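You operate a simulated robot arm through the tools that you are given. There is no shell and no other tool. Be economical: measure what you need, move in short steps, check, and stop when the job is done.

Carry out the task below with a simulated two-armed robot. There is one attempt and no reset: what you move stays moved.

JOB
Shut the roller gate, run the board up to it, then load the blue saucer and the white plate.
Fine: both come from the lower roller shelf and stand on the board; the other two stay.

It is judged by the outcome, as a careful person would: the job done as asked, and still so three seconds after it is handed in. It fails if anything else is knocked over, pushed out of place, dropped, spilled or broken.

ROBOT AND FRAMES
Two 7-joint arms with two-finger parallel grippers on one trunk, on a base that drives. Base frame: it is fixed to the floor where the robot stands at the start and does not move with it; the origin is under the middle of the robot, x ahead of it, y to its left, z up. Units: m, degrees, N and s.
The left shoulder is at the start at [0.06, 0.144, 0.926], the right one opposite. With the tool pointing down near the work surface each hand reaches from about 0.24 to 0.46 m from the robot's upright axis, wherever it stands, measured 20 degrees to its own side. Places, roughly: green roller start button [0.3, 0.4, 0.6]; roller control box [0.4, 0.3, 0.6]; roller gate flap [0.9, 0.3, 0.9]; top of the roller board [0.1, 1.2, 0.8]. Payload 1.57 kg a hand.
The tool frame of a hand sits at the grasp point between the pads (the TCP): z along the fingers, y along the line on which they close. The tips reach 0.03 m beyond it. Largest opening 0.11 m; finger width 0.024, thickness 0.012; the body of the gripper, 0.048 by 0.112 m, starts 0.078 m behind the TCP.
Orientation is that of the tool frame in the base frame, as a unit quaternion [w, x, y, z]. With the fingers straight down and closing along the base's y, the tool's x points along the base's -x, its y along +y and its z along -z.

CONTROLS
- The arms move only by the tool move_arm. It takes "left_targets", "right_targets" or both (then of equal length, played together; a hand with none holds still); each is a list of rows, each an object of numbers (a shift or turn left out is 0, a gripper value left out holds the last): "dx", "dy", "dz": the shift along the tool's x, y, z in m; "wx", "wy", "wz": the turn, a rotation vector about the tool's x, y, z in degrees; "fingers": the closure, from 0 (fully open) to 1 (shut). In form: [{"dx": .., "dy": .., "dz": .., "wx": .., "wy": .., "wz": .., "fingers": ..}, ...]. A call has 1 to 8 rows; each row shifts and turns the commanded pose from where the row before left it, along the tool's axes as they then stand. A row lasts 0.2 s, in which the tool goes at most 0.05 m and 8.6 degrees; a call with a longer step from one row to the next is refused whole, and so is a gripper value outside its range. Where a pose cannot be reached the arm comes as near as it can. A force on the tool above 40 N (or 10 N above the force at the start of the call, whichever is more), or a blocked arm, ends the call early, and 0.2 s more pass. Each finger travels about 0.045 m/s and halts on what it meets, pressing with about 41 N; the grip force reading is that of the motor and also rises with nothing between the fingers. The clock runs only during rows and for 0.2 s after the last one: add rows that do not move to give the fingers time. It gives the time, the measured TCP pose, the force on the tool (base axes), the opening and the grip force at its end, in the units of the frame above (readings bear some noise), with the torque about the TCP (base axes, N m) and any sound that the robot's microphone picked up.
- Cameras (640 x 400 px; columns grow to the right, rows downward): "scene" is now at [0.0256, 0.0463, 1.5278]; the picture's right is [0.65, -0.76, 0.00], its down [-0.63, -0.53, -0.57] and it looks along [0.43, 0.37, -0.82] (base axes); focal length 283 px, centre (320, 200). "left" rides on the left gripper at [0.07, -0.016, -0.141] in its tool frame; the picture's right is [0.23, 0.97, 0.00], its down [-0.86, 0.20, -0.48] and it looks along [-0.47, 0.11, 0.88] (tool axes); focal length 222 px, centre (320, 200). "right" rides on the right gripper at [0.07, 0.016, -0.141] in its tool frame; the picture's right is [-0.23, 0.97, 0.00], its down [-0.86, -0.20, -0.48] and it looks along [-0.47, -0.11, 0.88] (tool axes); focal length 222 px, centre (320, 200). There is no depth. A picture from a camera that has moved, and an enlarged one, comes with that camera's place and axes in the base frame and with its lens.
- get_image(camera): a new picture of that camera. It takes no simulated time.
- slide_trunk(by): slides the trunk up (or, below 0, down) by that many m; the arms and the scene camera ride with it, the base frame stays. It gives what a move gives, with no picture.
- drive_base(legs): drives the robot by 1 to 6 legs, each [ahead, left, turn to the left] in m, m and degrees, along the robot's own axes; the way and the turn of a leg run together, so that a leg with both is an arc; at most 1.5 m and 180 degrees a leg. The arms and the cameras ride along, it lands a little off, and it stops where it bumps. It gives what a move gives.
- aim_head(pan, tilt): turns the head with the scene camera to pan (to the left, within 86 degrees either way) and tilt (down, from -29 to 69), counted from straight ahead of the robot. It gives what a move gives.
- close_up(camera, box): a new picture of the part [left, top, right, bottom] of that camera's present view, enlarged. It takes no simulated time.
- hand_in(): hands the job in; it is judged then, once.

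Work in short steps. Places have to be worked out from the pictures, the camera data and where the tool is seen: move nearer, look again, correct. Check each grasp and each placing, and mend what went wrong. You have 120 turns and 88 pictures in all, those below and enlarged ones among them. Open the grippers and draw the arms clear of the work before you hand the job in, unless the task says otherwise; then end with one line.

The tools are called after "Emit:" as a command line: name --argument value ..., lists and objects as JSON in quotes. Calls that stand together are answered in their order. move_arm: Moves the arms, as the interface text tells. Its arguments: {"type":"object","properties":{"left_targets":{"type":"array","items":{"type":"object","properties":{"dx":{"type":"number"},"dy":{"type":"number"},"dz":{"type":"number"},"wx":{"type":"number"},"wy":{"type":"number"},"wz":{"type":"number"},"fingers":{"type":"number"}}}},"right_targets":{"type":"array","items":{"type":"object","properties":{"dx":{"type":"number"},"dy":{"type":"number"},"dz":{"type":"number"},"wx":{"type":"number"},"wy":{"type":"number"},"wz":{"type":"number"},"fingers":{"type":"number"}}}}},"required":[]} The other tools are called the same way: slide_trunk (by) slides the trunk up or down; drive_base (legs) drives the base; aim_head (pan, tilt) turns the head that bears the scene camera; get_image (camera) takes a picture; close_up (camera, box) takes an enlarged picture of a part of a camera's view; hand_in () hands the job in.

At the start:

```text
time_s: 0.0
left_eef_pos: [0.3607, 0.3783, 1.0621]
left_ee_rot: [0.0, 0.0, 1.0, 0.0]
left_force: [-0.5, -0.3, -0.1]
left_wrist_torque: [0.02, 0.0, 0.01]
left_gripper_width: 0.1102
left_finger_force: 0.1
right_eef_pos: [0.3885, 0.0383, 1.1057]
right_ee_rot: [0.0, 0.0, 1.0, 0.001]
right_force: [-0.3, -0.1, -0.1]
right_wrist_torque: [0.02, -0.01, 0.03]
right_gripper_width: 0.1101
right_finger_force: 0.1
trunk travel left (down, up): [-0.525, 0.065]
robot x, y, heading: [-0.0015, -0.0008, -0.0]
head pan, tilt: [40.2, 55.3]
```

scene: 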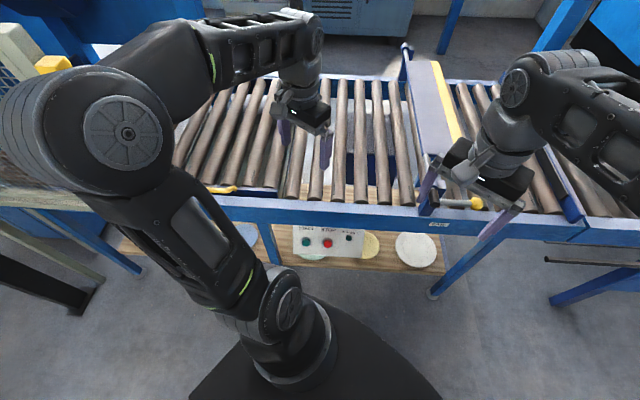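
right: 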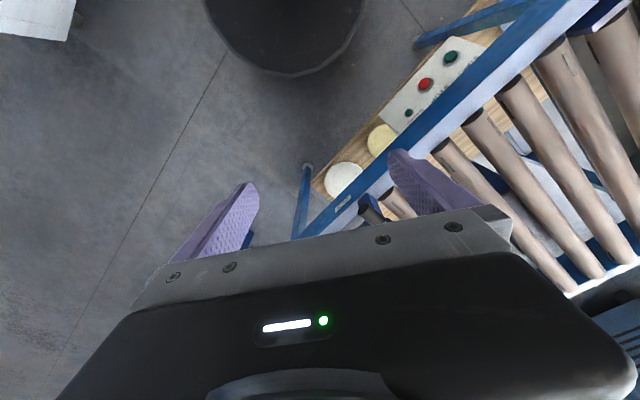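
left: 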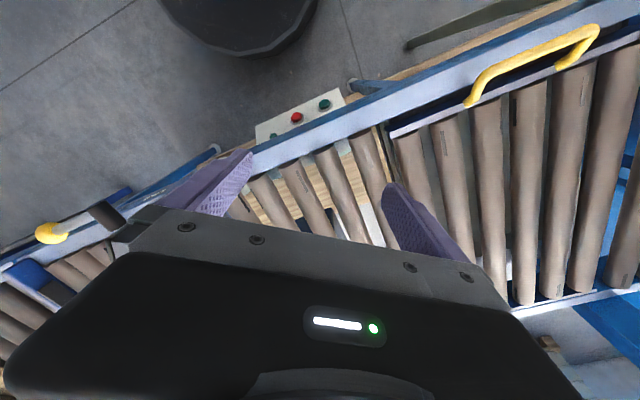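

I'll look closer at the control box, the gate and the shelf first.

Emit:
close_up --camera "scene" --box '[200, 180, 480, 300]'

Emit:
close_up --camera "scene" --box '[380, 30, 640, 270]'

Emit:
aim_head --pan 75 --tilt 40

Emit:
get_image --camera "scene"

```text
2.29 times, centred on (340, 240) of scene
camera zoom: at [0.0256, 0.0463, 1.5278], right [0.65, -0.76, 0.0], down [-0.63, -0.53, -0.57], along [0.43, 0.37, -0.82], focal length 646 px, centre (274, 109)
```

zoom: 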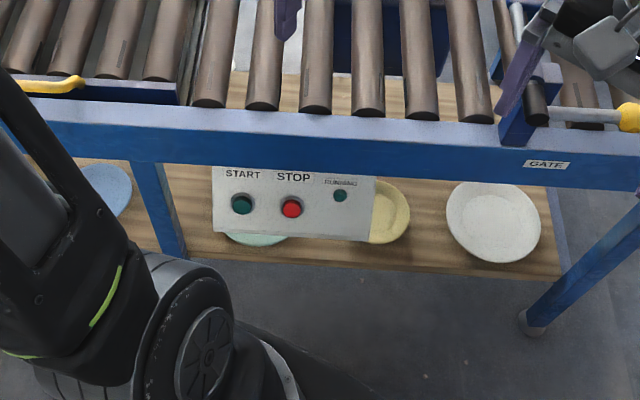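

```text
1.67 times, centred on (510, 150) of scene
camera zoom: at [0.0256, 0.0463, 1.5278], right [0.65, -0.76, 0.0], down [-0.63, -0.53, -0.57], along [0.43, 0.37, -0.82], focal length 471 px, centre (3, 283)
```

zoom: 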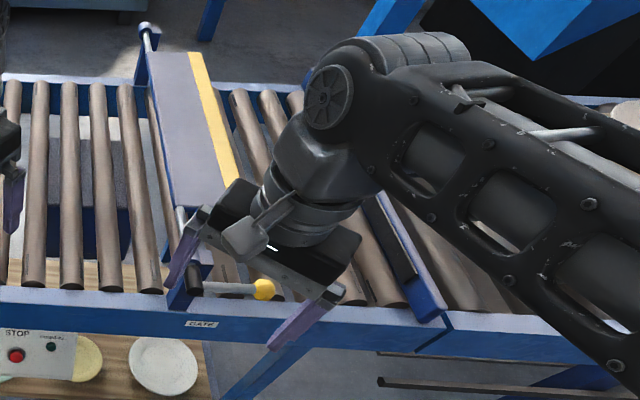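

```text
time_s: 1.0
left_eef_pos: [0.3631, 0.3768, 1.0632]
left_ee_rot: [0.0, 0.001, 1.0, -0.001]
left_force: [0.0, -0.3, 0.5]
left_wrist_torque: [-0.02, -0.01, 0.04]
left_gripper_width: 0.11
left_finger_force: 0.0
right_eef_pos: [0.3891, 0.0376, 1.1042]
right_ee_rot: [0.0, 0.0, 1.0, 0.0]
right_force: [0.9, -0.3, 0.3]
right_wrist_torque: [0.01, -0.03, 0.01]
right_gripper_width: 0.1101
right_finger_force: 0.0
trunk travel left (down, up): [-0.525, 0.065]
robot x, y, heading: [-0.0014, -0.0007, -0.0]
head pan, tilt: [75.0, 40.0]
```

```text
82 pictures are left
camera scene: at [-0.0071, 0.082, 1.5488], right [0.97, -0.26, 0.0], down [-0.17, -0.62, -0.77], along [0.2, 0.74, -0.64], focal length 283 px, centre (320, 200)
```

scene: 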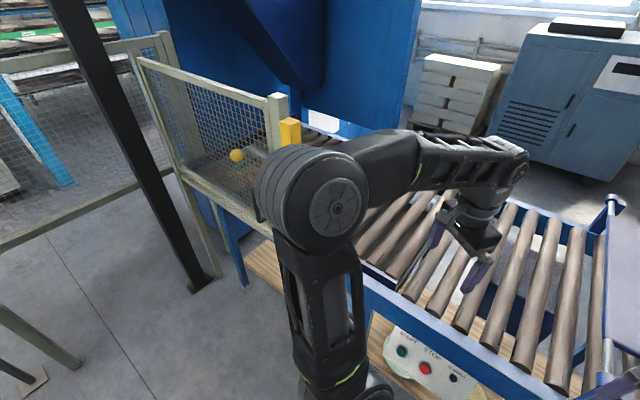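

The gate flap appears raised, and its lever knob is at about (0.60, 0.00, 0.92). I'll turn to face the conveyor, moving nearer in small amounts, then look again.

Emit:
drive_base --legs '[[0.0, 0.0, 38.0]]'

Emit:
aim_head --pan -10 --tilt 45

Emit:
get_image --camera "scene"

Emit:
get_image --camera "right"

```text
time_s: 3.2
left_eef_pos: [0.0477, 0.5205, 1.062]
left_ee_rot: [0.0, -0.331, 0.944, 0.001]
left_force: [-0.5, -0.7, 0.2]
left_wrist_torque: [-0.01, 0.01, 0.01]
left_gripper_width: 0.1101
left_finger_force: 0.1
right_eef_pos: [0.2802, 0.2715, 1.1058]
right_ee_rot: [0.0, -0.33, 0.944, 0.0]
right_force: [0.8, -0.2, 0.2]
right_wrist_torque: [-0.02, 0.0, 0.0]
right_gripper_width: 0.1099
right_finger_force: 0.0
trunk travel left (down, up): [-0.525, 0.065]
robot x, y, heading: [-0.0012, 0.0043, 38.6]
head pan, tilt: [75.0, 40.0]
```

```text
time_s: 4.8
left_eef_pos: [0.0483, 0.5204, 1.0645]
left_ee_rot: [0.0, -0.33, 0.944, 0.001]
left_force: [0.0, -0.6, -0.1]
left_wrist_torque: [0.0, 0.01, 0.04]
left_gripper_width: 0.1097
left_finger_force: 0.0
right_eef_pos: [0.2787, 0.2723, 1.1059]
right_ee_rot: [-0.001, -0.332, 0.943, 0.0]
right_force: [0.2, 0.4, 0.0]
right_wrist_torque: [-0.01, -0.01, 0.01]
right_gripper_width: 0.1103
right_finger_force: 0.0
trunk travel left (down, up): [-0.525, 0.065]
robot x, y, heading: [-0.0033, 0.0008, 38.7]
head pan, tilt: [-10.0, 45.0]
```

```text
81 pictures are left
camera scene: at [0.0487, 0.0201, 1.5415], right [0.48, -0.88, 0.0], down [-0.62, -0.34, -0.71], along [0.62, 0.34, -0.71], focal length 283 px, centre (320, 200)
```

scene: 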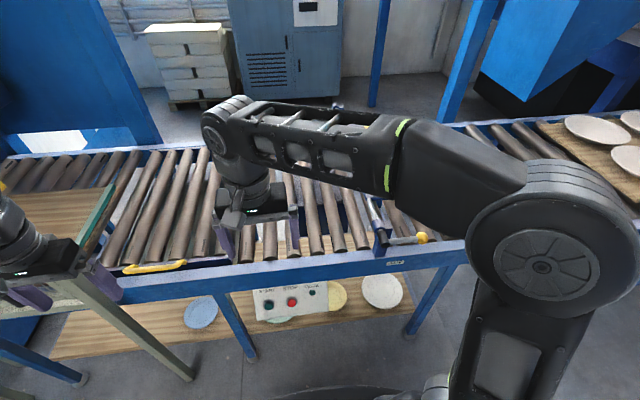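

```text
80 pictures are left
camera right: at [0.2152, 0.2399, 1.2454], right [-0.43, 0.9, 0.0], down [0.79, 0.38, 0.48], along [0.43, 0.21, -0.88], focal length 222 px, centre (320, 200)
```

right: 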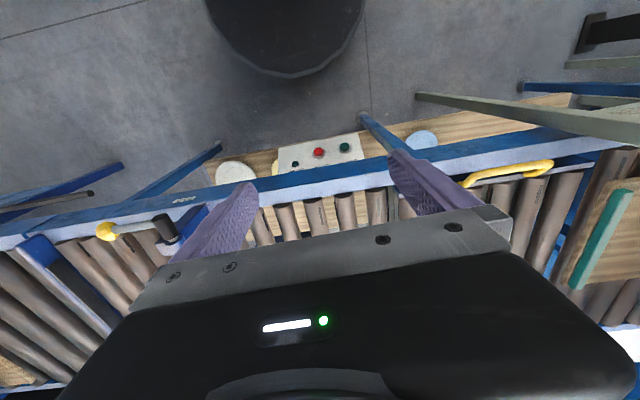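

Rail normal works out to about 36°, knob at (0.597, 0.00, 0.923). Driving so the right hand can reach it.

Emit:
drive_base --legs '[[0.0, -0.23, -2.7], [0.11, 0.0, 0.0]]'

Emit:
get_image --camera "right"

Emit:
get_image --camera "scene"

```text
time_s: 7.3
left_eef_pos: [0.2993, 0.3962, 1.0616]
left_ee_rot: [0.0, -0.309, 0.951, 0.0]
left_force: [0.7, 0.9, -0.8]
left_wrist_torque: [-0.03, 0.04, 0.01]
left_gripper_width: 0.1095
left_finger_force: 0.0
right_eef_pos: [0.5198, 0.139, 1.1048]
right_ee_rot: [-0.001, -0.31, 0.951, -0.001]
right_force: [0.4, 1.3, 0.0]
right_wrist_torque: [-0.02, 0.01, 0.01]
right_gripper_width: 0.1102
right_finger_force: 0.0
trunk travel left (down, up): [-0.525, 0.065]
robot x, y, heading: [0.2275, -0.1224, 36.0]
head pan, tilt: [-10.0, 45.0]
```

```text
79 pictures are left
camera right: at [0.4544, 0.109, 1.245], right [-0.39, 0.92, 0.0], down [0.81, 0.34, 0.48], along [0.44, 0.19, -0.88], focal length 222 px, centre (320, 200)
```

right: 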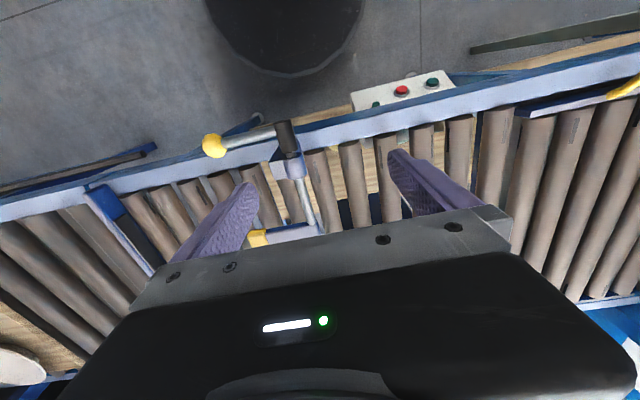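

```text
78 pictures are left
camera scene: at [0.2789, -0.1032, 1.5415], right [0.44, -0.9, 0.0], down [-0.64, -0.31, -0.71], along [0.63, 0.31, -0.71], focal length 283 px, centre (320, 200)
```

scene: 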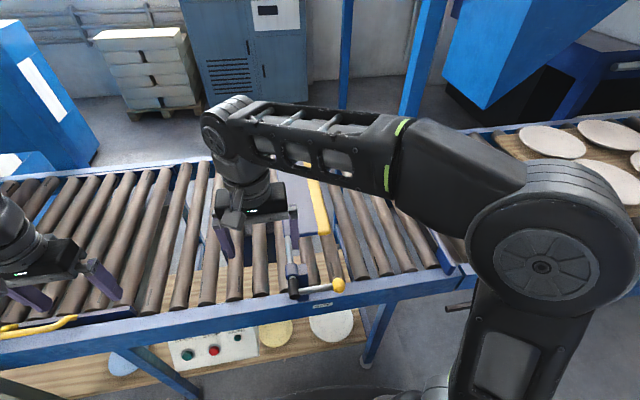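

Moving the right hand, fingers closing, to above the knob.

Emit:
move_arm --right_targets '[{"dy": -0.04, "dx": 0.005, "fingers": 1}, {"dy": -0.04, "dx": 0.005}, {"dy": -0.04, "dx": 0.005}, {"dy": -0.036, "dx": 0.005}, {"dz": 0.04}, {"dz": 0.04}, {"dz": 0.03}, {}]'

Emit:
get_image --camera "scene"

Emit:
get_image --camera "right"

```text
time_s: 9.1
left_eef_pos: [0.298, 0.3961, 1.0632]
left_ee_rot: [0.0, -0.31, 0.951, 0.0]
left_force: [-0.9, -0.4, -0.2]
left_wrist_torque: [-0.03, -0.04, -0.01]
left_gripper_width: 0.11
left_finger_force: 0.1
right_eef_pos: [0.5967, -0.0024, 0.9957]
right_ee_rot: [0.001, -0.31, 0.951, 0.0]
right_force: [-0.3, 0.7, 0.5]
right_wrist_torque: [0.0, 0.01, -0.02]
right_gripper_width: 0.0
right_finger_force: 21.1
trunk travel left (down, up): [-0.525, 0.065]
robot x, y, heading: [0.2252, -0.1218, 36.1]
head pan, tilt: [-10.0, 45.0]
```

```text
77 pictures are left
camera scene: at [0.2772, -0.1046, 1.5416], right [0.44, -0.9, 0.0], down [-0.63, -0.31, -0.71], along [0.64, 0.31, -0.71], focal length 283 px, centre (320, 200)
```

scene: 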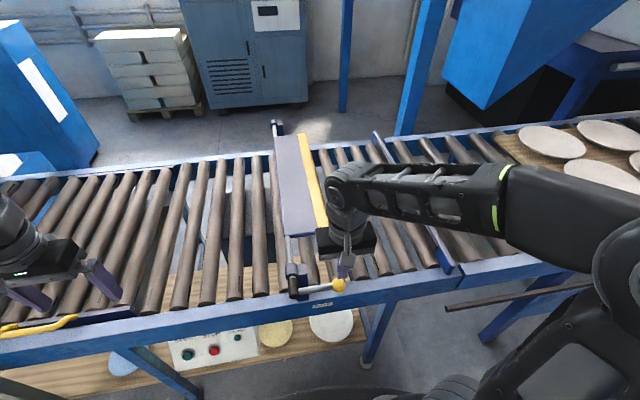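

```text
76 pictures are left
camera right: at [0.5305, -0.0308, 1.1355], right [-0.39, 0.92, 0.0], down [0.81, 0.34, 0.48], along [0.44, 0.19, -0.88], focal length 222 px, centre (320, 200)
```

right: 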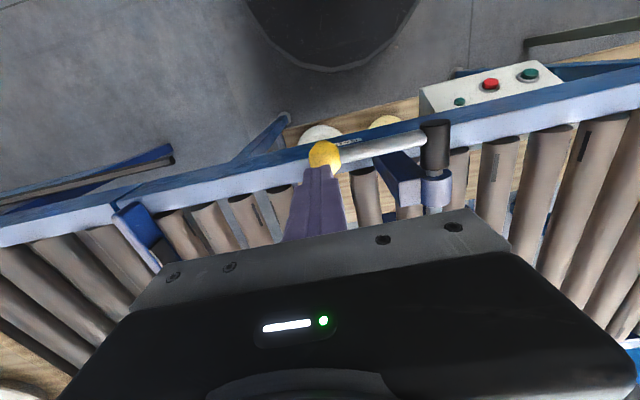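

Fingertips sit just above the knob. I'll shift 6 mm toward the robot and push down along the lever's arc, half way first.

Emit:
move_arm --right_targets '[{"dx": 0.006, "dy": -0.005}, {"dz": 0.025}, {"dz": 0.025, "dy": 0.003}, {"dz": 0.025, "dy": 0.008}, {"dz": 0.02, "dy": 0.012}, {}]'

Emit:
get_image --camera "scene"

Emit:
get_image --camera "right"

```text
time_s: 10.5
left_eef_pos: [0.2967, 0.3957, 1.0623]
left_ee_rot: [-0.001, -0.31, 0.951, 0.0]
left_force: [-0.5, 0.0, -0.2]
left_wrist_torque: [0.01, 0.03, 0.0]
left_gripper_width: 0.1101
left_finger_force: 0.1
right_eef_pos: [0.5798, 0.0098, 0.8989]
right_ee_rot: [0.0, -0.31, 0.951, 0.0]
right_force: [-0.2, 0.0, -0.1]
right_wrist_torque: [0.05, 0.02, 0.02]
right_gripper_width: 0.0001
right_finger_force: 21.5
trunk travel left (down, up): [-0.525, 0.065]
robot x, y, heading: [0.2272, -0.1237, 36.2]
head pan, tilt: [-10.0, 45.0]
```

```text
75 pictures are left
camera scene: at [0.2773, -0.1046, 1.5415], right [0.44, -0.9, 0.0], down [-0.63, -0.31, -0.71], along [0.63, 0.31, -0.71], focal length 283 px, centre (320, 200)
```

scene: 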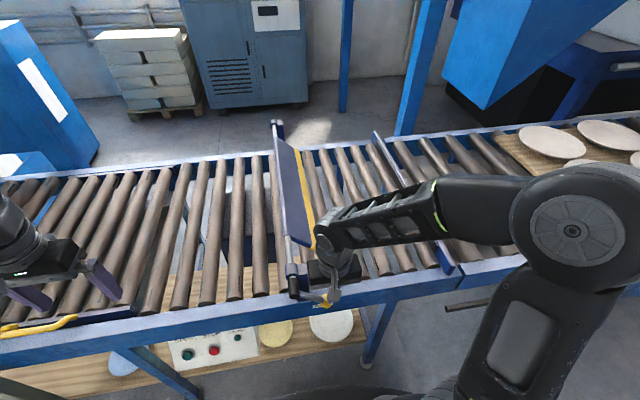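

```text
74 pictures are left
camera right: at [0.5126, -0.0187, 1.0398], right [-0.39, 0.92, 0.0], down [0.81, 0.34, 0.48], along [0.44, 0.19, -0.88], focal length 222 px, centre (320, 200)
```

right: 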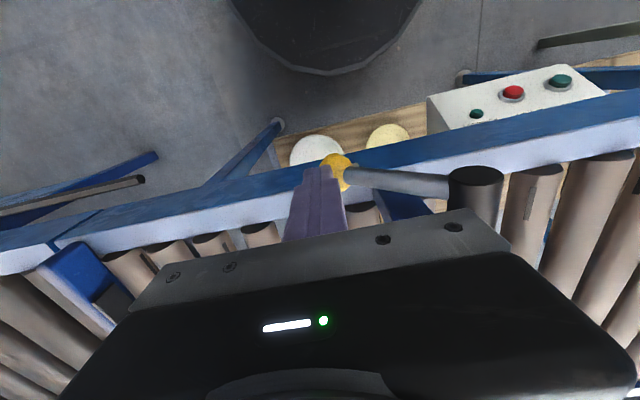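

The flap is swinging down with the lever. Next a bit lower, then sideways to sweep the lever the rest of the way.

Emit:
move_arm --right_targets '[{"dz": 0.015, "dy": 0.01}, {"dy": 0.015}, {"dy": 0.015}, {"dy": 0.015}, {"dy": 0.01}, {"dy": 0.005}, {}]'

Emit:
get_image --camera "scene"

Emit:
get_image --camera "right"

```text
time_s: 12.2
left_eef_pos: [0.2985, 0.3948, 1.0639]
left_ee_rot: [0.0, -0.309, 0.951, 0.0]
left_force: [-1.5, 0.4, 0.4]
left_wrist_torque: [0.02, -0.03, -0.03]
left_gripper_width: 0.1101
left_finger_force: 0.0
right_eef_pos: [0.5425, 0.0596, 0.8851]
right_ee_rot: [-0.001, -0.305, 0.952, -0.004]
right_force: [8.8, -13.9, 6.5]
right_wrist_torque: [0.59, 0.47, 0.01]
right_gripper_width: 0.0002
right_finger_force: 21.2
trunk travel left (down, up): [-0.525, 0.065]
robot x, y, heading: [0.2296, -0.1223, 35.7]
head pan, tilt: [-10.0, 45.0]
stopped in row 7 (right hand): the force on the tool passed its limit at 41 N (the readings are from after the stop); the commanded pose is now the measured one
```

```text
73 pictures are left
camera scene: at [0.2778, -0.1063, 1.5415], right [0.44, -0.9, 0.0], down [-0.64, -0.31, -0.71], along [0.64, 0.31, -0.71], focal length 283 px, centre (320, 200)
```

scene: 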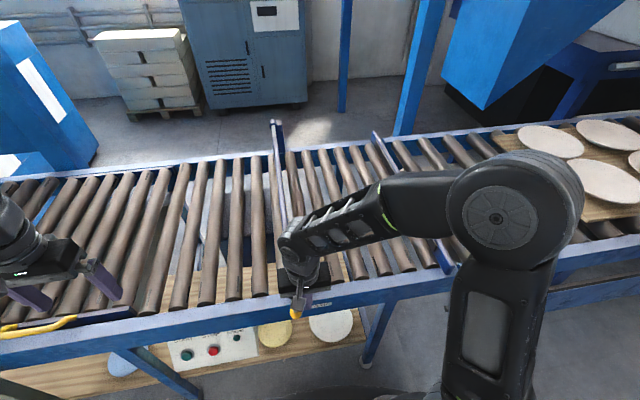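

```text
72 pictures are left
camera right: at [0.4753, 0.0334, 1.0248], right [-0.38, 0.92, -0.01], down [0.81, 0.34, 0.48], along [0.44, 0.17, -0.88], focal length 222 px, centre (320, 200)
```

right: 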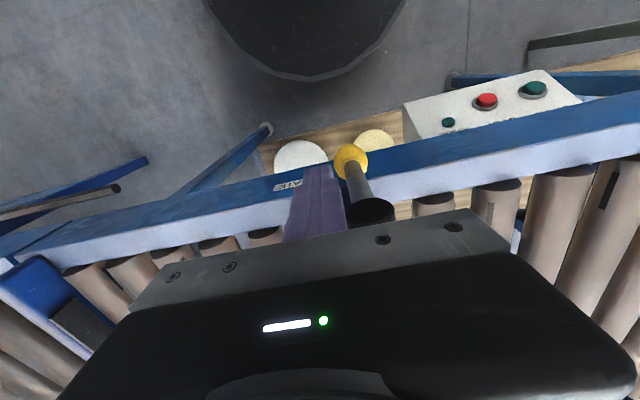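

The gate hit its stop with the flap vertical. Backing off and rising, then checking it stays shut.

Emit:
move_arm --right_targets '[{"dy": -0.03}, {"dy": -0.02, "dz": -0.03}, {"dz": -0.05}, {"dz": -0.05}, {"dz": -0.05, "dx": 0.03}, {"dx": 0.04}, {"dx": 0.04}]'

Emit:
get_image --camera "scene"

Emit:
get_image --camera "right"

```text
refused: row 5 steps farther than a row can; nothing moved
```

```text
71 pictures are left
camera scene: at [0.2778, -0.1063, 1.5415], right [0.44, -0.9, 0.0], down [-0.64, -0.31, -0.71], along [0.64, 0.31, -0.71], focal length 283 px, centre (320, 200)
```

scene: 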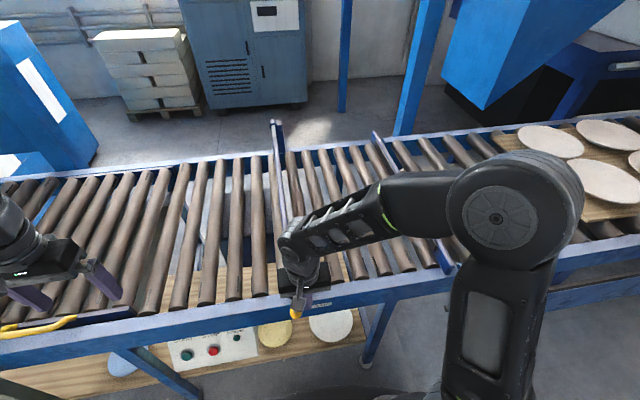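

```text
70 pictures are left
camera right: at [0.4753, 0.0334, 1.0248], right [-0.38, 0.92, -0.01], down [0.81, 0.34, 0.48], along [0.44, 0.17, -0.88], focal length 222 px, centre (320, 200)
```

right: 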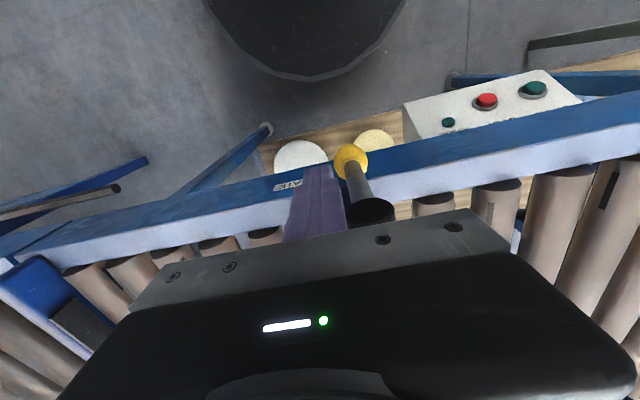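

A row was too long; same retreat with shorter rows.

Emit:
move_arm --right_targets '[{"dy": -0.03}, {"dy": -0.02, "dz": -0.03}, {"dz": -0.048}, {"dz": -0.048}, {"dz": -0.045}, {"dx": 0.045}, {"dx": 0.045}]'

Emit:
get_image --camera "scene"

```text
time_s: 13.8
left_eef_pos: [0.2982, 0.3946, 1.0631]
left_ee_rot: [0.001, -0.309, 0.951, 0.0]
left_force: [-0.5, -0.8, 0.0]
left_wrist_torque: [0.03, 0.04, -0.01]
left_gripper_width: 0.1101
left_finger_force: 0.0
right_eef_pos: [0.4939, -0.0296, 1.0571]
right_ee_rot: [-0.001, -0.307, 0.952, -0.003]
right_force: [-0.2, -0.5, 0.5]
right_wrist_torque: [0.03, 0.02, 0.0]
right_gripper_width: 0.0001
right_finger_force: 21.3
trunk travel left (down, up): [-0.525, 0.065]
robot x, y, heading: [0.2282, -0.1189, 36.0]
head pan, tilt: [-10.0, 45.0]
```

```text
69 pictures are left
camera scene: at [0.2772, -0.1057, 1.5416], right [0.44, -0.9, 0.0], down [-0.64, -0.31, -0.71], along [0.64, 0.31, -0.71], focal length 283 px, centre (320, 200)
```

scene: 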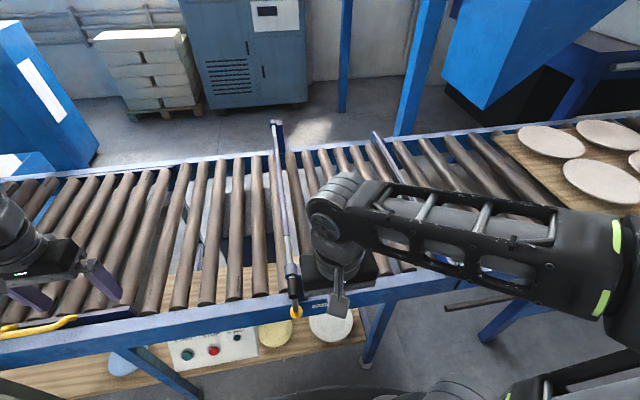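

Gate is shut and holds. Checking the board's path and the control panel with the left camera and scene.

Emit:
get_image --camera "left"

Emit:
aim_head --pan 45 --tilt 45

Emit:
get_image --camera "scene"

```text
68 pictures are left
camera left: at [0.2523, 0.3395, 1.203], right [-0.76, 0.65, 0.0], down [0.57, 0.66, 0.48], along [0.31, 0.36, -0.88], focal length 222 px, centre (320, 200)
```

left: 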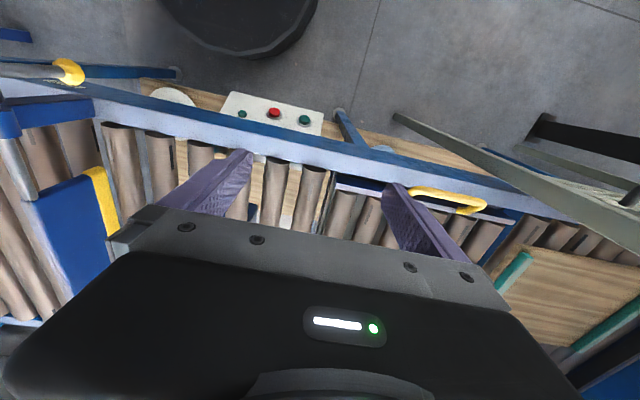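

```text
time_s: 15.0
left_eef_pos: [0.2994, 0.3947, 1.0629]
left_ee_rot: [0.0, -0.309, 0.951, 0.0]
left_force: [0.3, 1.2, 0.7]
left_wrist_torque: [0.04, -0.02, -0.05]
left_gripper_width: 0.1098
left_finger_force: 0.0
right_eef_pos: [0.4954, -0.0291, 1.0559]
right_ee_rot: [-0.001, -0.308, 0.951, -0.003]
right_force: [-0.4, -0.4, 0.1]
right_wrist_torque: [0.01, -0.01, -0.02]
right_gripper_width: 0.0
right_finger_force: 20.9
trunk travel left (down, up): [-0.525, 0.065]
robot x, y, heading: [0.2284, -0.122, 35.9]
head pan, tilt: [45.0, 45.0]
```

```text
67 pictures are left
camera scene: at [0.2175, -0.0604, 1.5415], right [0.99, -0.16, 0.0], down [-0.11, -0.7, -0.71], along [0.11, 0.7, -0.71], focal length 283 px, centre (320, 200)
```

scene: 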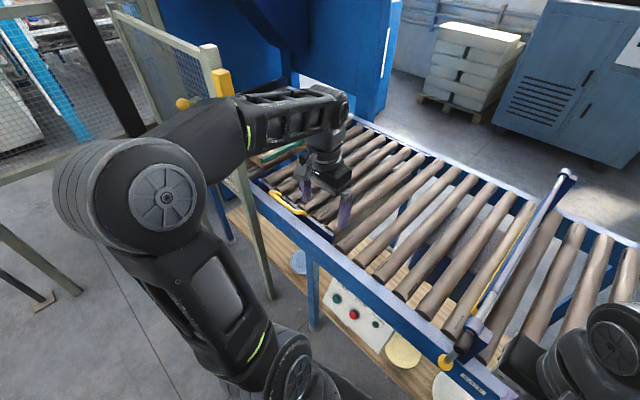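

Path is clear and the panel face slopes at about 45°, with START at about (0.346, 0.387, 0.578). I'll shift left 0.15, draw the left hand back, and lower the trunk.

Emit:
move_arm --left_targets '[{"dx": 0.045, "fingers": 1}, {"dx": 0.045}, {"dy": -0.04}, {"dy": -0.04}]'

Emit:
drive_base --legs '[[0.0, 0.15, 0.0]]'

Emit:
slide_trunk --by -0.22

Emit:
get_image --camera "left"

```text
time_s: 16.0
left_eef_pos: [0.2724, 0.2769, 1.0628]
left_ee_rot: [0.0, -0.31, 0.951, 0.0]
left_force: [-0.1, -0.1, 0.1]
left_wrist_torque: [-0.02, 0.01, 0.0]
left_gripper_width: 0.0223
left_finger_force: 0.1
right_eef_pos: [0.4946, -0.0307, 1.0563]
right_ee_rot: [0.0, -0.308, 0.951, -0.003]
right_force: [-0.2, 0.0, 0.9]
right_wrist_torque: [0.0, -0.02, -0.01]
right_gripper_width: 0.0
right_finger_force: 21.2
trunk travel left (down, up): [-0.525, 0.065]
robot x, y, heading: [0.2308, -0.1244, 35.8]
head pan, tilt: [45.0, 45.0]
```

```text
time_s: 17.4
left_eef_pos: [0.185, 0.3989, 1.0645]
left_ee_rot: [0.0, -0.31, 0.951, -0.001]
left_force: [-0.7, -0.2, -0.2]
left_wrist_torque: [-0.02, 0.02, 0.01]
left_gripper_width: 0.0
left_finger_force: 20.7
right_eef_pos: [0.4063, 0.0936, 1.0558]
right_ee_rot: [0.0, -0.306, 0.952, -0.005]
right_force: [-1.0, 0.5, -0.4]
right_wrist_torque: [-0.04, 0.02, 0.01]
right_gripper_width: 0.0003
right_finger_force: 21.7
trunk travel left (down, up): [-0.525, 0.065]
robot x, y, heading: [0.1432, -0.0004, 36.3]
head pan, tilt: [45.0, 45.0]
```

```text
time_s: 19.7
left_eef_pos: [0.1849, 0.3999, 0.8434]
left_ee_rot: [0.0, -0.309, 0.951, 0.0]
left_force: [0.0, -0.6, -0.9]
left_wrist_torque: [-0.03, -0.02, -0.01]
left_gripper_width: 0.0001
left_finger_force: 20.9
right_eef_pos: [0.4069, 0.0922, 0.8361]
right_ee_rot: [0.0, -0.306, 0.952, -0.002]
right_force: [0.9, -0.5, 0.0]
right_wrist_torque: [0.0, 0.01, -0.01]
right_gripper_width: 0.0
right_finger_force: 21.3
trunk travel left (down, up): [-0.305, 0.285]
robot x, y, heading: [0.1403, -0.0009, 36.3]
head pan, tilt: [45.0, 45.0]
```

```text
66 pictures are left
camera left: at [0.1389, 0.3442, 0.9834], right [-0.76, 0.65, 0.0], down [0.57, 0.66, 0.48], along [0.31, 0.36, -0.88], focal length 222 px, centre (320, 200)
```

left: 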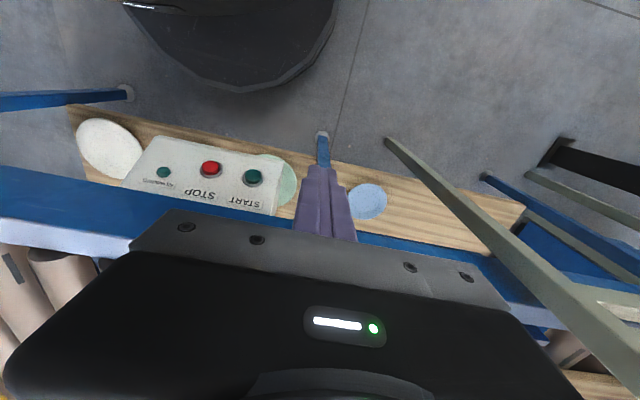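

START is confirmed at (0.347, 0.386, 0.578). Lowering the left hand in front of the panel and pitching the tool.

Emit:
move_arm --left_targets '[{"dz": 0.036, "dy": -0.026}, {"dz": 0.036, "dy": -0.026}, {"dz": 0.036, "dy": -0.026}, {"dz": 0.036, "dy": -0.026}, {"wy": -7.5}, {"wy": -7.5}, {"wy": -7.5}, {"wy": -7.5}]'

Emit:
move_arm --left_targets '[{"wy": -7.5}, {"wy": -7.5}, {}]'

Emit:
get_image --camera "left"

```text
time_s: 21.4
left_eef_pos: [0.3347, 0.377, 0.7498]
left_ee_rot: [0.199, -0.304, 0.929, 0.067]
left_force: [-7.8, -7.4, 6.7]
left_wrist_torque: [0.01, 0.12, -0.06]
left_gripper_width: 0.0
left_finger_force: 20.8
left hand out of reach, approached as far as the arm can: row 3, 4, 5, 6, 7, 8
right_eef_pos: [0.4069, 0.0917, 0.8373]
right_ee_rot: [0.0, -0.307, 0.952, -0.004]
right_force: [0.5, -0.1, 1.2]
right_wrist_torque: [0.02, 0.0, 0.01]
right_gripper_width: 0.0
right_finger_force: 21.8
trunk travel left (down, up): [-0.305, 0.285]
robot x, y, heading: [0.1406, -0.0036, 36.2]
head pan, tilt: [45.0, 45.0]
stopped in row 8 (left hand): the force on the tool passed its limit at 55 N (the readings are from after the stop); the commanded pose is now the measured one
```

```text
time_s: 21.7
left_eef_pos: [0.335, 0.3769, 0.7504]
left_ee_rot: [0.2, -0.305, 0.928, 0.07]
left_force: [-9.0, -10.2, 9.6]
left_wrist_torque: [-0.06, 0.04, -0.09]
left_gripper_width: 0.0001
left_finger_force: 21.6
left hand out of reach, approached as far as the arm can: row 1
right_eef_pos: [0.4056, 0.0916, 0.8364]
right_ee_rot: [0.001, -0.308, 0.952, -0.002]
right_force: [-0.2, 0.2, 0.1]
right_wrist_torque: [-0.01, 0.0, -0.04]
right_gripper_width: 0.0001
right_finger_force: 21.4
trunk travel left (down, up): [-0.305, 0.285]
robot x, y, heading: [0.1369, -0.0025, 36.1]
head pan, tilt: [45.0, 45.0]
stopped in row 1 (left hand): the force on the tool passed its limit at 60 N (the readings are from after the stop); the commanded pose is now the measured one
```

```text
65 pictures are left
camera left: at [0.2468, 0.2903, 0.8467], right [-0.75, 0.66, -0.09], down [0.35, 0.5, 0.79], along [0.57, 0.56, -0.6], focal length 222 px, centre (320, 200)
```

left: 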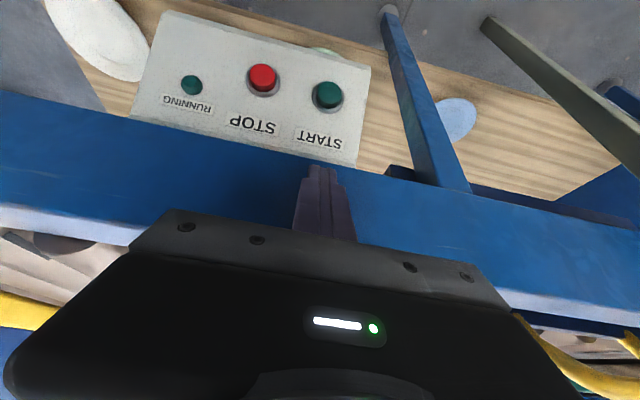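

The low reach limit made the hand drift onto the rail face. Backing off, then lowering the trunk further instead.

Emit:
move_arm --left_targets '[{"dz": -0.03}, {"dz": -0.04}, {"dz": -0.04}, {}]'

```text
time_s: 22.7
left_eef_pos: [0.2997, 0.3509, 0.8482]
left_ee_rot: [0.202, -0.305, 0.928, 0.069]
left_force: [-0.3, -1.2, -0.2]
left_wrist_torque: [0.01, -0.03, -0.01]
left_gripper_width: 0.0002
left_finger_force: 21.9
right_eef_pos: [0.4052, 0.0922, 0.8351]
right_ee_rot: [-0.001, -0.308, 0.951, -0.003]
right_force: [-0.1, -0.7, -0.7]
right_wrist_torque: [0.04, 0.01, 0.0]
right_gripper_width: 0.0002
right_finger_force: 21.1
trunk travel left (down, up): [-0.305, 0.285]
robot x, y, heading: [0.1371, 0.0002, 36.3]
head pan, tilt: [45.0, 45.0]
```

Emit:
slide_trunk --by -0.2

Emit:
get_image --camera "left"

```text
time_s: 24.9
left_eef_pos: [0.3008, 0.3508, 0.649]
left_ee_rot: [0.2, -0.305, 0.928, 0.068]
left_force: [-0.3, -0.6, 0.1]
left_wrist_torque: [0.02, -0.02, -0.03]
left_gripper_width: 0.0002
left_finger_force: 21.3
right_eef_pos: [0.4064, 0.0926, 0.6356]
right_ee_rot: [0.0, -0.307, 0.952, -0.003]
right_force: [0.1, -0.1, -0.5]
right_wrist_torque: [0.0, 0.0, 0.03]
right_gripper_width: 0.0002
right_finger_force: 20.8
trunk travel left (down, up): [-0.105, 0.485]
robot x, y, heading: [0.1385, -0.0021, 35.8]
head pan, tilt: [45.0, 45.0]
```

```text
64 pictures are left
camera left: at [0.2132, 0.2651, 0.7457], right [-0.75, 0.66, -0.09], down [0.35, 0.5, 0.79], along [0.57, 0.56, -0.6], focal length 222 px, centre (320, 200)
```

left: 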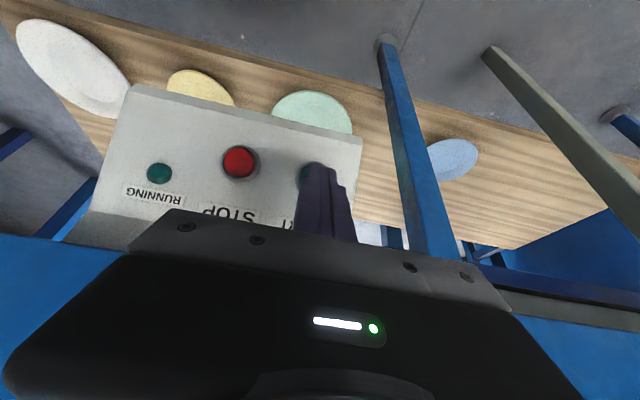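

The fingers line up with START. Pitching 20° more, then approaching along the panel normal.

Emit:
move_arm --left_targets '[{"wy": -7}, {"wy": -7}, {"wy": -7}, {"dz": 0.02}, {"dz": 0.02}, {}]'

Emit:
get_image --camera "left"

```text
time_s: 26.1
left_eef_pos: [0.3511, 0.3865, 0.6753]
left_ee_rot: [0.364, -0.288, 0.877, 0.126]
left_force: [-22.8, -20.7, 17.3]
left_wrist_torque: [0.03, -0.26, -0.01]
left_gripper_width: 0.0001
left_finger_force: 21.0
left hand out of reach, approached as far as the arm can: row 1, 2, 3, 5
right_eef_pos: [0.4048, 0.0904, 0.6374]
right_ee_rot: [0.0, -0.308, 0.951, -0.002]
right_force: [-0.1, 0.1, 0.3]
right_wrist_torque: [0.01, -0.03, -0.03]
right_gripper_width: 0.0004
right_finger_force: 21.4
trunk travel left (down, up): [-0.105, 0.485]
robot x, y, heading: [0.1377, -0.0017, 36.3]
head pan, tilt: [45.0, 45.0]
stopped in row 6 (left hand): the force on the tool passed its limit at 230 N (the readings are from after the stop); the commanded pose is now the measured one
```

```text
63 pictures are left
camera left: at [0.2418, 0.2823, 0.7236], right [-0.71, 0.69, -0.15], down [0.1, 0.31, 0.95], along [0.7, 0.66, -0.28], focal length 222 px, centre (320, 200)
```

left: 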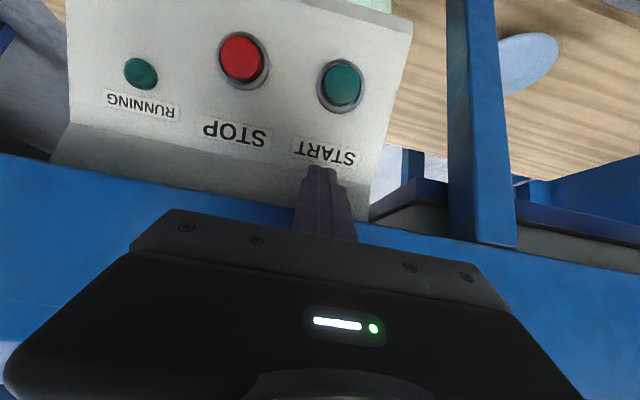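

Arm is too folded and the tips touched the rail again. Drawing back along the tool, then backing the base off 0.17 m to get room.

Emit:
move_arm --left_targets '[{"dz": -0.03}, {"dz": -0.03}, {}]'

Emit:
drive_base --legs '[[-0.17, 0.0, 0.0]]'

Emit:
get_image --camera "scene"

```text
time_s: 26.9
left_eef_pos: [0.3188, 0.3617, 0.7146]
left_ee_rot: [0.362, -0.288, 0.878, 0.124]
left_force: [0.4, -0.6, 0.2]
left_wrist_torque: [-0.02, 0.02, 0.01]
left_gripper_width: 0.0
left_finger_force: 21.2
right_eef_pos: [0.4066, 0.0919, 0.636]
right_ee_rot: [-0.001, -0.307, 0.952, -0.003]
right_force: [0.8, 0.3, 0.0]
right_wrist_torque: [-0.03, -0.01, -0.03]
right_gripper_width: 0.0
right_finger_force: 21.6
trunk travel left (down, up): [-0.105, 0.485]
robot x, y, heading: [0.1393, -0.006, 36.1]
head pan, tilt: [45.0, 45.0]
```

```text
time_s: 28.4
left_eef_pos: [0.1817, 0.2606, 0.7143]
left_ee_rot: [0.363, -0.288, 0.877, 0.124]
left_force: [-0.1, -0.9, -0.1]
left_wrist_torque: [0.04, 0.0, 0.01]
left_gripper_width: 0.0002
left_finger_force: 21.3
right_eef_pos: [0.2679, -0.0087, 0.6361]
right_ee_rot: [0.0, -0.308, 0.952, -0.004]
right_force: [0.2, 1.1, 0.1]
right_wrist_torque: [-0.01, 0.01, -0.03]
right_gripper_width: 0.0
right_finger_force: 21.3
trunk travel left (down, up): [-0.105, 0.485]
robot x, y, heading: [0.0006, -0.103, 36.0]
head pan, tilt: [45.0, 45.0]
```

```text
62 pictures are left
camera scene: at [-0.0096, -0.0403, 1.1215], right [0.99, -0.16, 0.0], down [-0.11, -0.7, -0.71], along [0.11, 0.7, -0.71], focal length 283 px, centre (320, 200)
```

scene: 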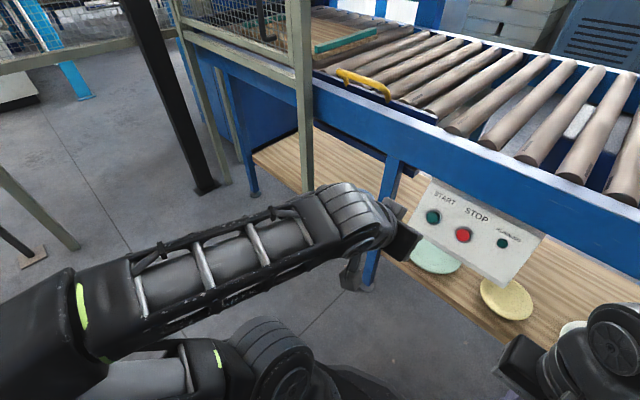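

Still well clear. Shifting onto the panel-normal line and approaching.

Emit:
move_arm --left_targets '[{"dx": -0.026}, {"dx": -0.025}, {"dz": 0.04}, {"dz": 0.04}, {"dz": 0.04}, {"dz": 0.03}, {}]'

Emit:
get_image --camera "left"

Emit:
get_image --camera "scene"

```text
time_s: 30.0
left_eef_pos: [0.2971, 0.3461, 0.6443]
left_ee_rot: [0.363, -0.288, 0.878, 0.123]
left_force: [0.3, 0.7, 0.8]
left_wrist_torque: [0.01, 0.01, 0.01]
left_gripper_width: 0.0001
left_finger_force: 21.4
right_eef_pos: [0.2683, -0.0081, 0.6366]
right_ee_rot: [-0.001, -0.307, 0.952, -0.003]
right_force: [-1.3, 0.1, -0.7]
right_wrist_torque: [-0.03, 0.03, -0.02]
right_gripper_width: 0.0002
right_finger_force: 21.3
trunk travel left (down, up): [-0.105, 0.485]
robot x, y, heading: [0.0017, -0.105, 36.1]
head pan, tilt: [45.0, 45.0]
```

```text
61 pictures are left
camera left: at [0.1874, 0.2421, 0.6942], right [-0.71, 0.69, -0.15], down [0.1, 0.31, 0.95], along [0.7, 0.66, -0.29], focal length 222 px, centre (320, 200)
```

left: 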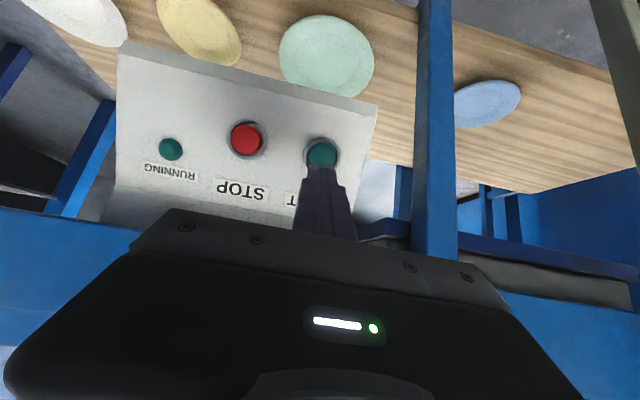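

```text
60 pictures are left
camera scene: at [-0.0096, -0.0403, 1.1215], right [0.99, -0.16, 0.0], down [-0.11, -0.7, -0.71], along [0.11, 0.7, -0.71], focal length 283 px, centre (320, 200)
```

scene: 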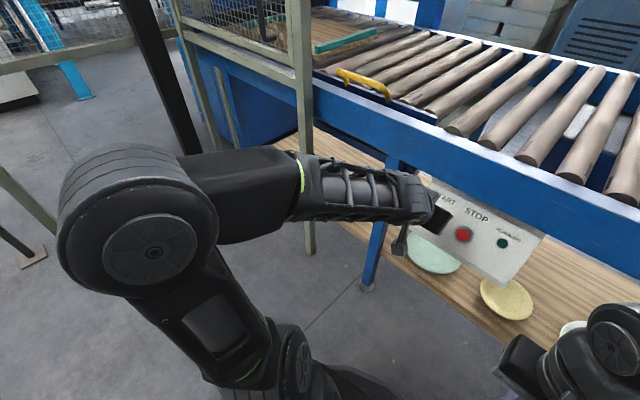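

Well aligned with START. Pressing: fast approach then 1 cm steps.

Emit:
move_arm --left_targets '[{"dz": 0.035}, {"dz": 0.01}, {"dz": 0.008}, {"dz": 0.008}, {"dz": 0.006}]'

Emit:
get_image --camera "scene"

```text
time_s: 31.1
left_eef_pos: [0.3268, 0.3686, 0.6061]
left_ee_rot: [0.366, -0.288, 0.876, 0.126]
left_force: [-23.2, -15.0, 22.4]
left_wrist_torque: [-0.03, -0.39, 0.12]
left_gripper_width: 0.0003
left_finger_force: 21.4
right_eef_pos: [0.265, -0.0097, 0.6369]
right_ee_rot: [0.001, -0.307, 0.952, -0.003]
right_force: [0.0, -0.1, -0.2]
right_wrist_torque: [0.01, 0.0, 0.02]
right_gripper_width: 0.0001
right_finger_force: 21.1
trunk travel left (down, up): [-0.105, 0.485]
robot x, y, heading: [0.0016, -0.1057, 36.3]
head pan, tilt: [45.0, 45.0]
heard: click
stopped in row 5 (left hand): the force on the tool passed its limit at 53 N (the readings are from after the stop); the commanded pose is now the measured one
```

```text
59 pictures are left
camera scene: at [-0.0129, -0.043, 1.122], right [0.99, -0.15, 0.0], down [-0.11, -0.7, -0.71], along [0.11, 0.7, -0.71], focal length 283 px, centre (320, 200)
```

scene: 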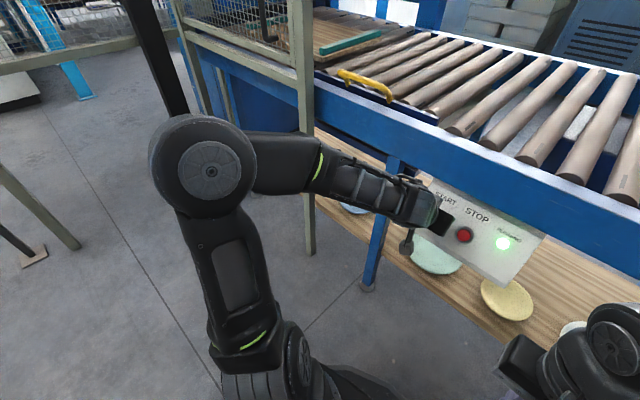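

The click sounded, RUNNING is lit and the board is advancing. Retracting and watching.

Emit:
move_arm --left_targets '[{"dz": -0.04}, {"dz": -0.04}, {"dz": -0.04}, {}, {}]'

Emit:
get_image --camera "scene"

```text
time_s: 32.2
left_eef_pos: [0.2632, 0.3194, 0.6871]
left_ee_rot: [0.364, -0.288, 0.877, 0.124]
left_force: [0.1, 0.4, 0.1]
left_wrist_torque: [-0.01, 0.0, 0.04]
left_gripper_width: 0.0
left_finger_force: 21.2
right_eef_pos: [0.2675, -0.0091, 0.6362]
right_ee_rot: [-0.001, -0.307, 0.952, -0.003]
right_force: [0.6, 0.6, 0.6]
right_wrist_torque: [0.01, -0.02, 0.01]
right_gripper_width: 0.0
right_finger_force: 21.5
trunk travel left (down, up): [-0.105, 0.485]
robot x, y, heading: [-0.0024, -0.1056, 36.2]
head pan, tilt: [45.0, 45.0]
```

```text
58 pictures are left
camera scene: at [-0.0102, -0.0407, 1.1215], right [0.99, -0.15, 0.0], down [-0.11, -0.7, -0.71], along [0.11, 0.7, -0.71], focal length 283 px, centre (320, 200)
```

scene: 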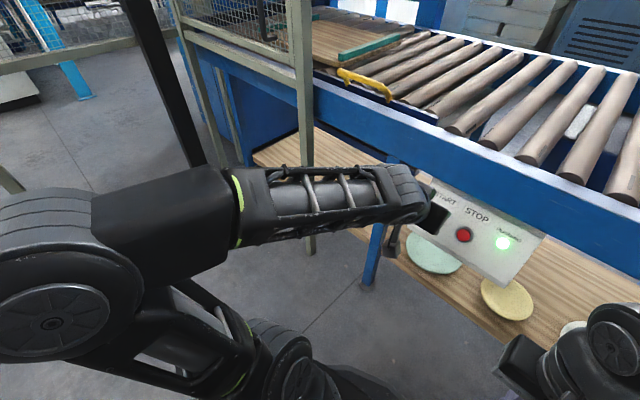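

Board moves slowly; waiting, with the head turned to watch the gate.

Emit:
aim_head --pan 5 --tilt 30

Emit:
move_arm --left_targets '[{}, {}, {}, {}, {}, {}, {}, {}]'

Emit:
move_arm --left_targets '[{}, {}, {}, {}, {}, {}, {}, {}]'

Emit:
get_image --camera "scene"

```text
time_s: 33.3
left_eef_pos: [0.2642, 0.3183, 0.6864]
left_ee_rot: [0.364, -0.288, 0.877, 0.125]
left_force: [0.6, -0.7, 0.5]
left_wrist_torque: [0.0, -0.03, 0.01]
left_gripper_width: 0.0001
left_finger_force: 21.0
right_eef_pos: [0.2676, -0.0079, 0.6354]
right_ee_rot: [-0.001, -0.307, 0.952, -0.003]
right_force: [-0.4, -0.9, -0.4]
right_wrist_torque: [0.0, -0.02, 0.0]
right_gripper_width: 0.0003
right_finger_force: 21.3
trunk travel left (down, up): [-0.105, 0.485]
robot x, y, heading: [-0.0, -0.103, 36.2]
head pan, tilt: [5.0, 30.0]
```

```text
time_s: 35.1
left_eef_pos: [0.2655, 0.3183, 0.6869]
left_ee_rot: [0.363, -0.289, 0.877, 0.126]
left_force: [-0.1, -0.5, 0.4]
left_wrist_torque: [0.0, 0.0, 0.01]
left_gripper_width: 0.0
left_finger_force: 21.1
right_eef_pos: [0.2687, -0.008, 0.6361]
right_ee_rot: [-0.001, -0.307, 0.952, -0.003]
right_force: [-0.4, -0.3, 0.0]
right_wrist_torque: [0.03, 0.0, 0.02]
right_gripper_width: 0.0001
right_finger_force: 21.4
trunk travel left (down, up): [-0.105, 0.485]
robot x, y, heading: [0.0013, -0.1022, 36.1]
head pan, tilt: [5.0, 30.0]
```

```text
time_s: 36.9
left_eef_pos: [0.2647, 0.318, 0.6857]
left_ee_rot: [0.363, -0.289, 0.877, 0.125]
left_force: [0.4, -0.3, -0.2]
left_wrist_torque: [-0.01, 0.0, 0.0]
left_gripper_width: 0.0
left_finger_force: 21.2
right_eef_pos: [0.268, -0.0089, 0.6347]
right_ee_rot: [-0.001, -0.307, 0.952, -0.003]
right_force: [-0.4, -0.1, 0.5]
right_wrist_torque: [-0.01, 0.02, -0.02]
right_gripper_width: 0.0001
right_finger_force: 21.8
trunk travel left (down, up): [-0.105, 0.485]
robot x, y, heading: [0.0007, -0.1031, 35.8]
head pan, tilt: [5.0, 30.0]
```

```text
57 pictures are left
camera scene: at [0.0454, -0.0615, 1.1442], right [0.66, -0.75, 0.0], down [-0.38, -0.33, -0.87], along [0.65, 0.57, -0.5], focal length 283 px, centre (320, 200)
```

scene: 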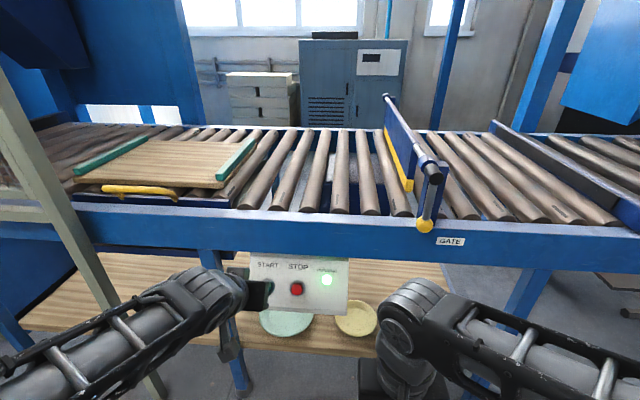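

About 0.3 m to go. While waiting, I move the left hand over to the STOP line.

Emit:
move_arm --left_targets '[{"dy": -0.04}, {"dy": -0.039}, {}, {}, {}, {}, {}, {}]'

Emit:
move_arm --left_targets '[{}, {}, {}, {}, {}, {}, {}, {}]'

Emit:
move_arm --left_targets '[{}, {}, {}, {}, {}, {}, {}, {}]'

Emit:
get_image --camera "scene"

```text
time_s: 38.7
left_eef_pos: [0.3106, 0.257, 0.6848]
left_ee_rot: [0.363, -0.289, 0.877, 0.125]
left_force: [0.4, -0.2, -0.2]
left_wrist_torque: [0.01, 0.01, -0.01]
left_gripper_width: 0.0001
left_finger_force: 21.6
right_eef_pos: [0.2674, -0.0089, 0.636]
right_ee_rot: [-0.001, -0.308, 0.951, -0.003]
right_force: [0.6, -0.1, 0.0]
right_wrist_torque: [0.02, 0.01, -0.02]
right_gripper_width: 0.0002
right_finger_force: 20.2
trunk travel left (down, up): [-0.105, 0.485]
robot x, y, heading: [0.001, -0.1025, 36.3]
head pan, tilt: [5.0, 30.0]
```

```text
time_s: 40.5
left_eef_pos: [0.3118, 0.2569, 0.6857]
left_ee_rot: [0.364, -0.288, 0.877, 0.125]
left_force: [-0.7, -1.4, 0.6]
left_wrist_torque: [0.01, 0.02, 0.03]
left_gripper_width: 0.0002
left_finger_force: 21.2
right_eef_pos: [0.2672, -0.0085, 0.6371]
right_ee_rot: [0.0, -0.307, 0.952, -0.003]
right_force: [0.2, 0.3, 0.3]
right_wrist_torque: [-0.03, 0.01, -0.01]
right_gripper_width: 0.0002
right_finger_force: 21.5
trunk travel left (down, up): [-0.105, 0.485]
robot x, y, heading: [0.0, -0.1043, 36.1]
head pan, tilt: [5.0, 30.0]
```

```text
time_s: 42.3
left_eef_pos: [0.312, 0.2569, 0.685]
left_ee_rot: [0.364, -0.288, 0.877, 0.125]
left_force: [1.0, -0.5, -0.4]
left_wrist_torque: [-0.02, -0.02, 0.01]
left_gripper_width: 0.0003
left_finger_force: 21.7
right_eef_pos: [0.2672, -0.0095, 0.6363]
right_ee_rot: [0.0, -0.307, 0.952, -0.003]
right_force: [-0.2, 0.5, 0.7]
right_wrist_torque: [-0.01, 0.0, 0.03]
right_gripper_width: 0.0
right_finger_force: 21.1
trunk travel left (down, up): [-0.105, 0.485]
robot x, y, heading: [-0.0001, -0.1022, 36.0]
head pan, tilt: [5.0, 30.0]
```

```text
56 pictures are left
camera scene: at [0.0454, -0.0615, 1.1442], right [0.66, -0.75, 0.0], down [-0.38, -0.33, -0.87], along [0.65, 0.57, -0.5], focal length 283 px, centre (320, 200)
```

scene: 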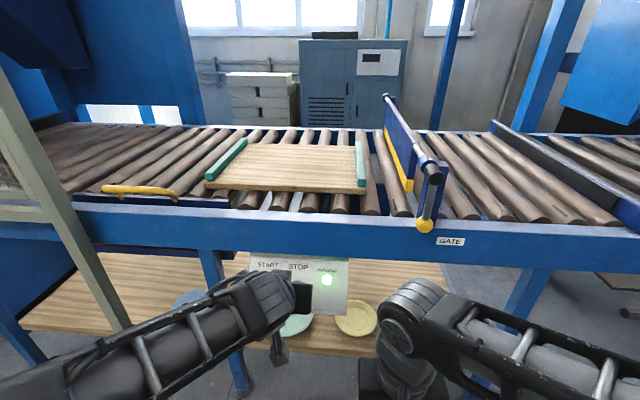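

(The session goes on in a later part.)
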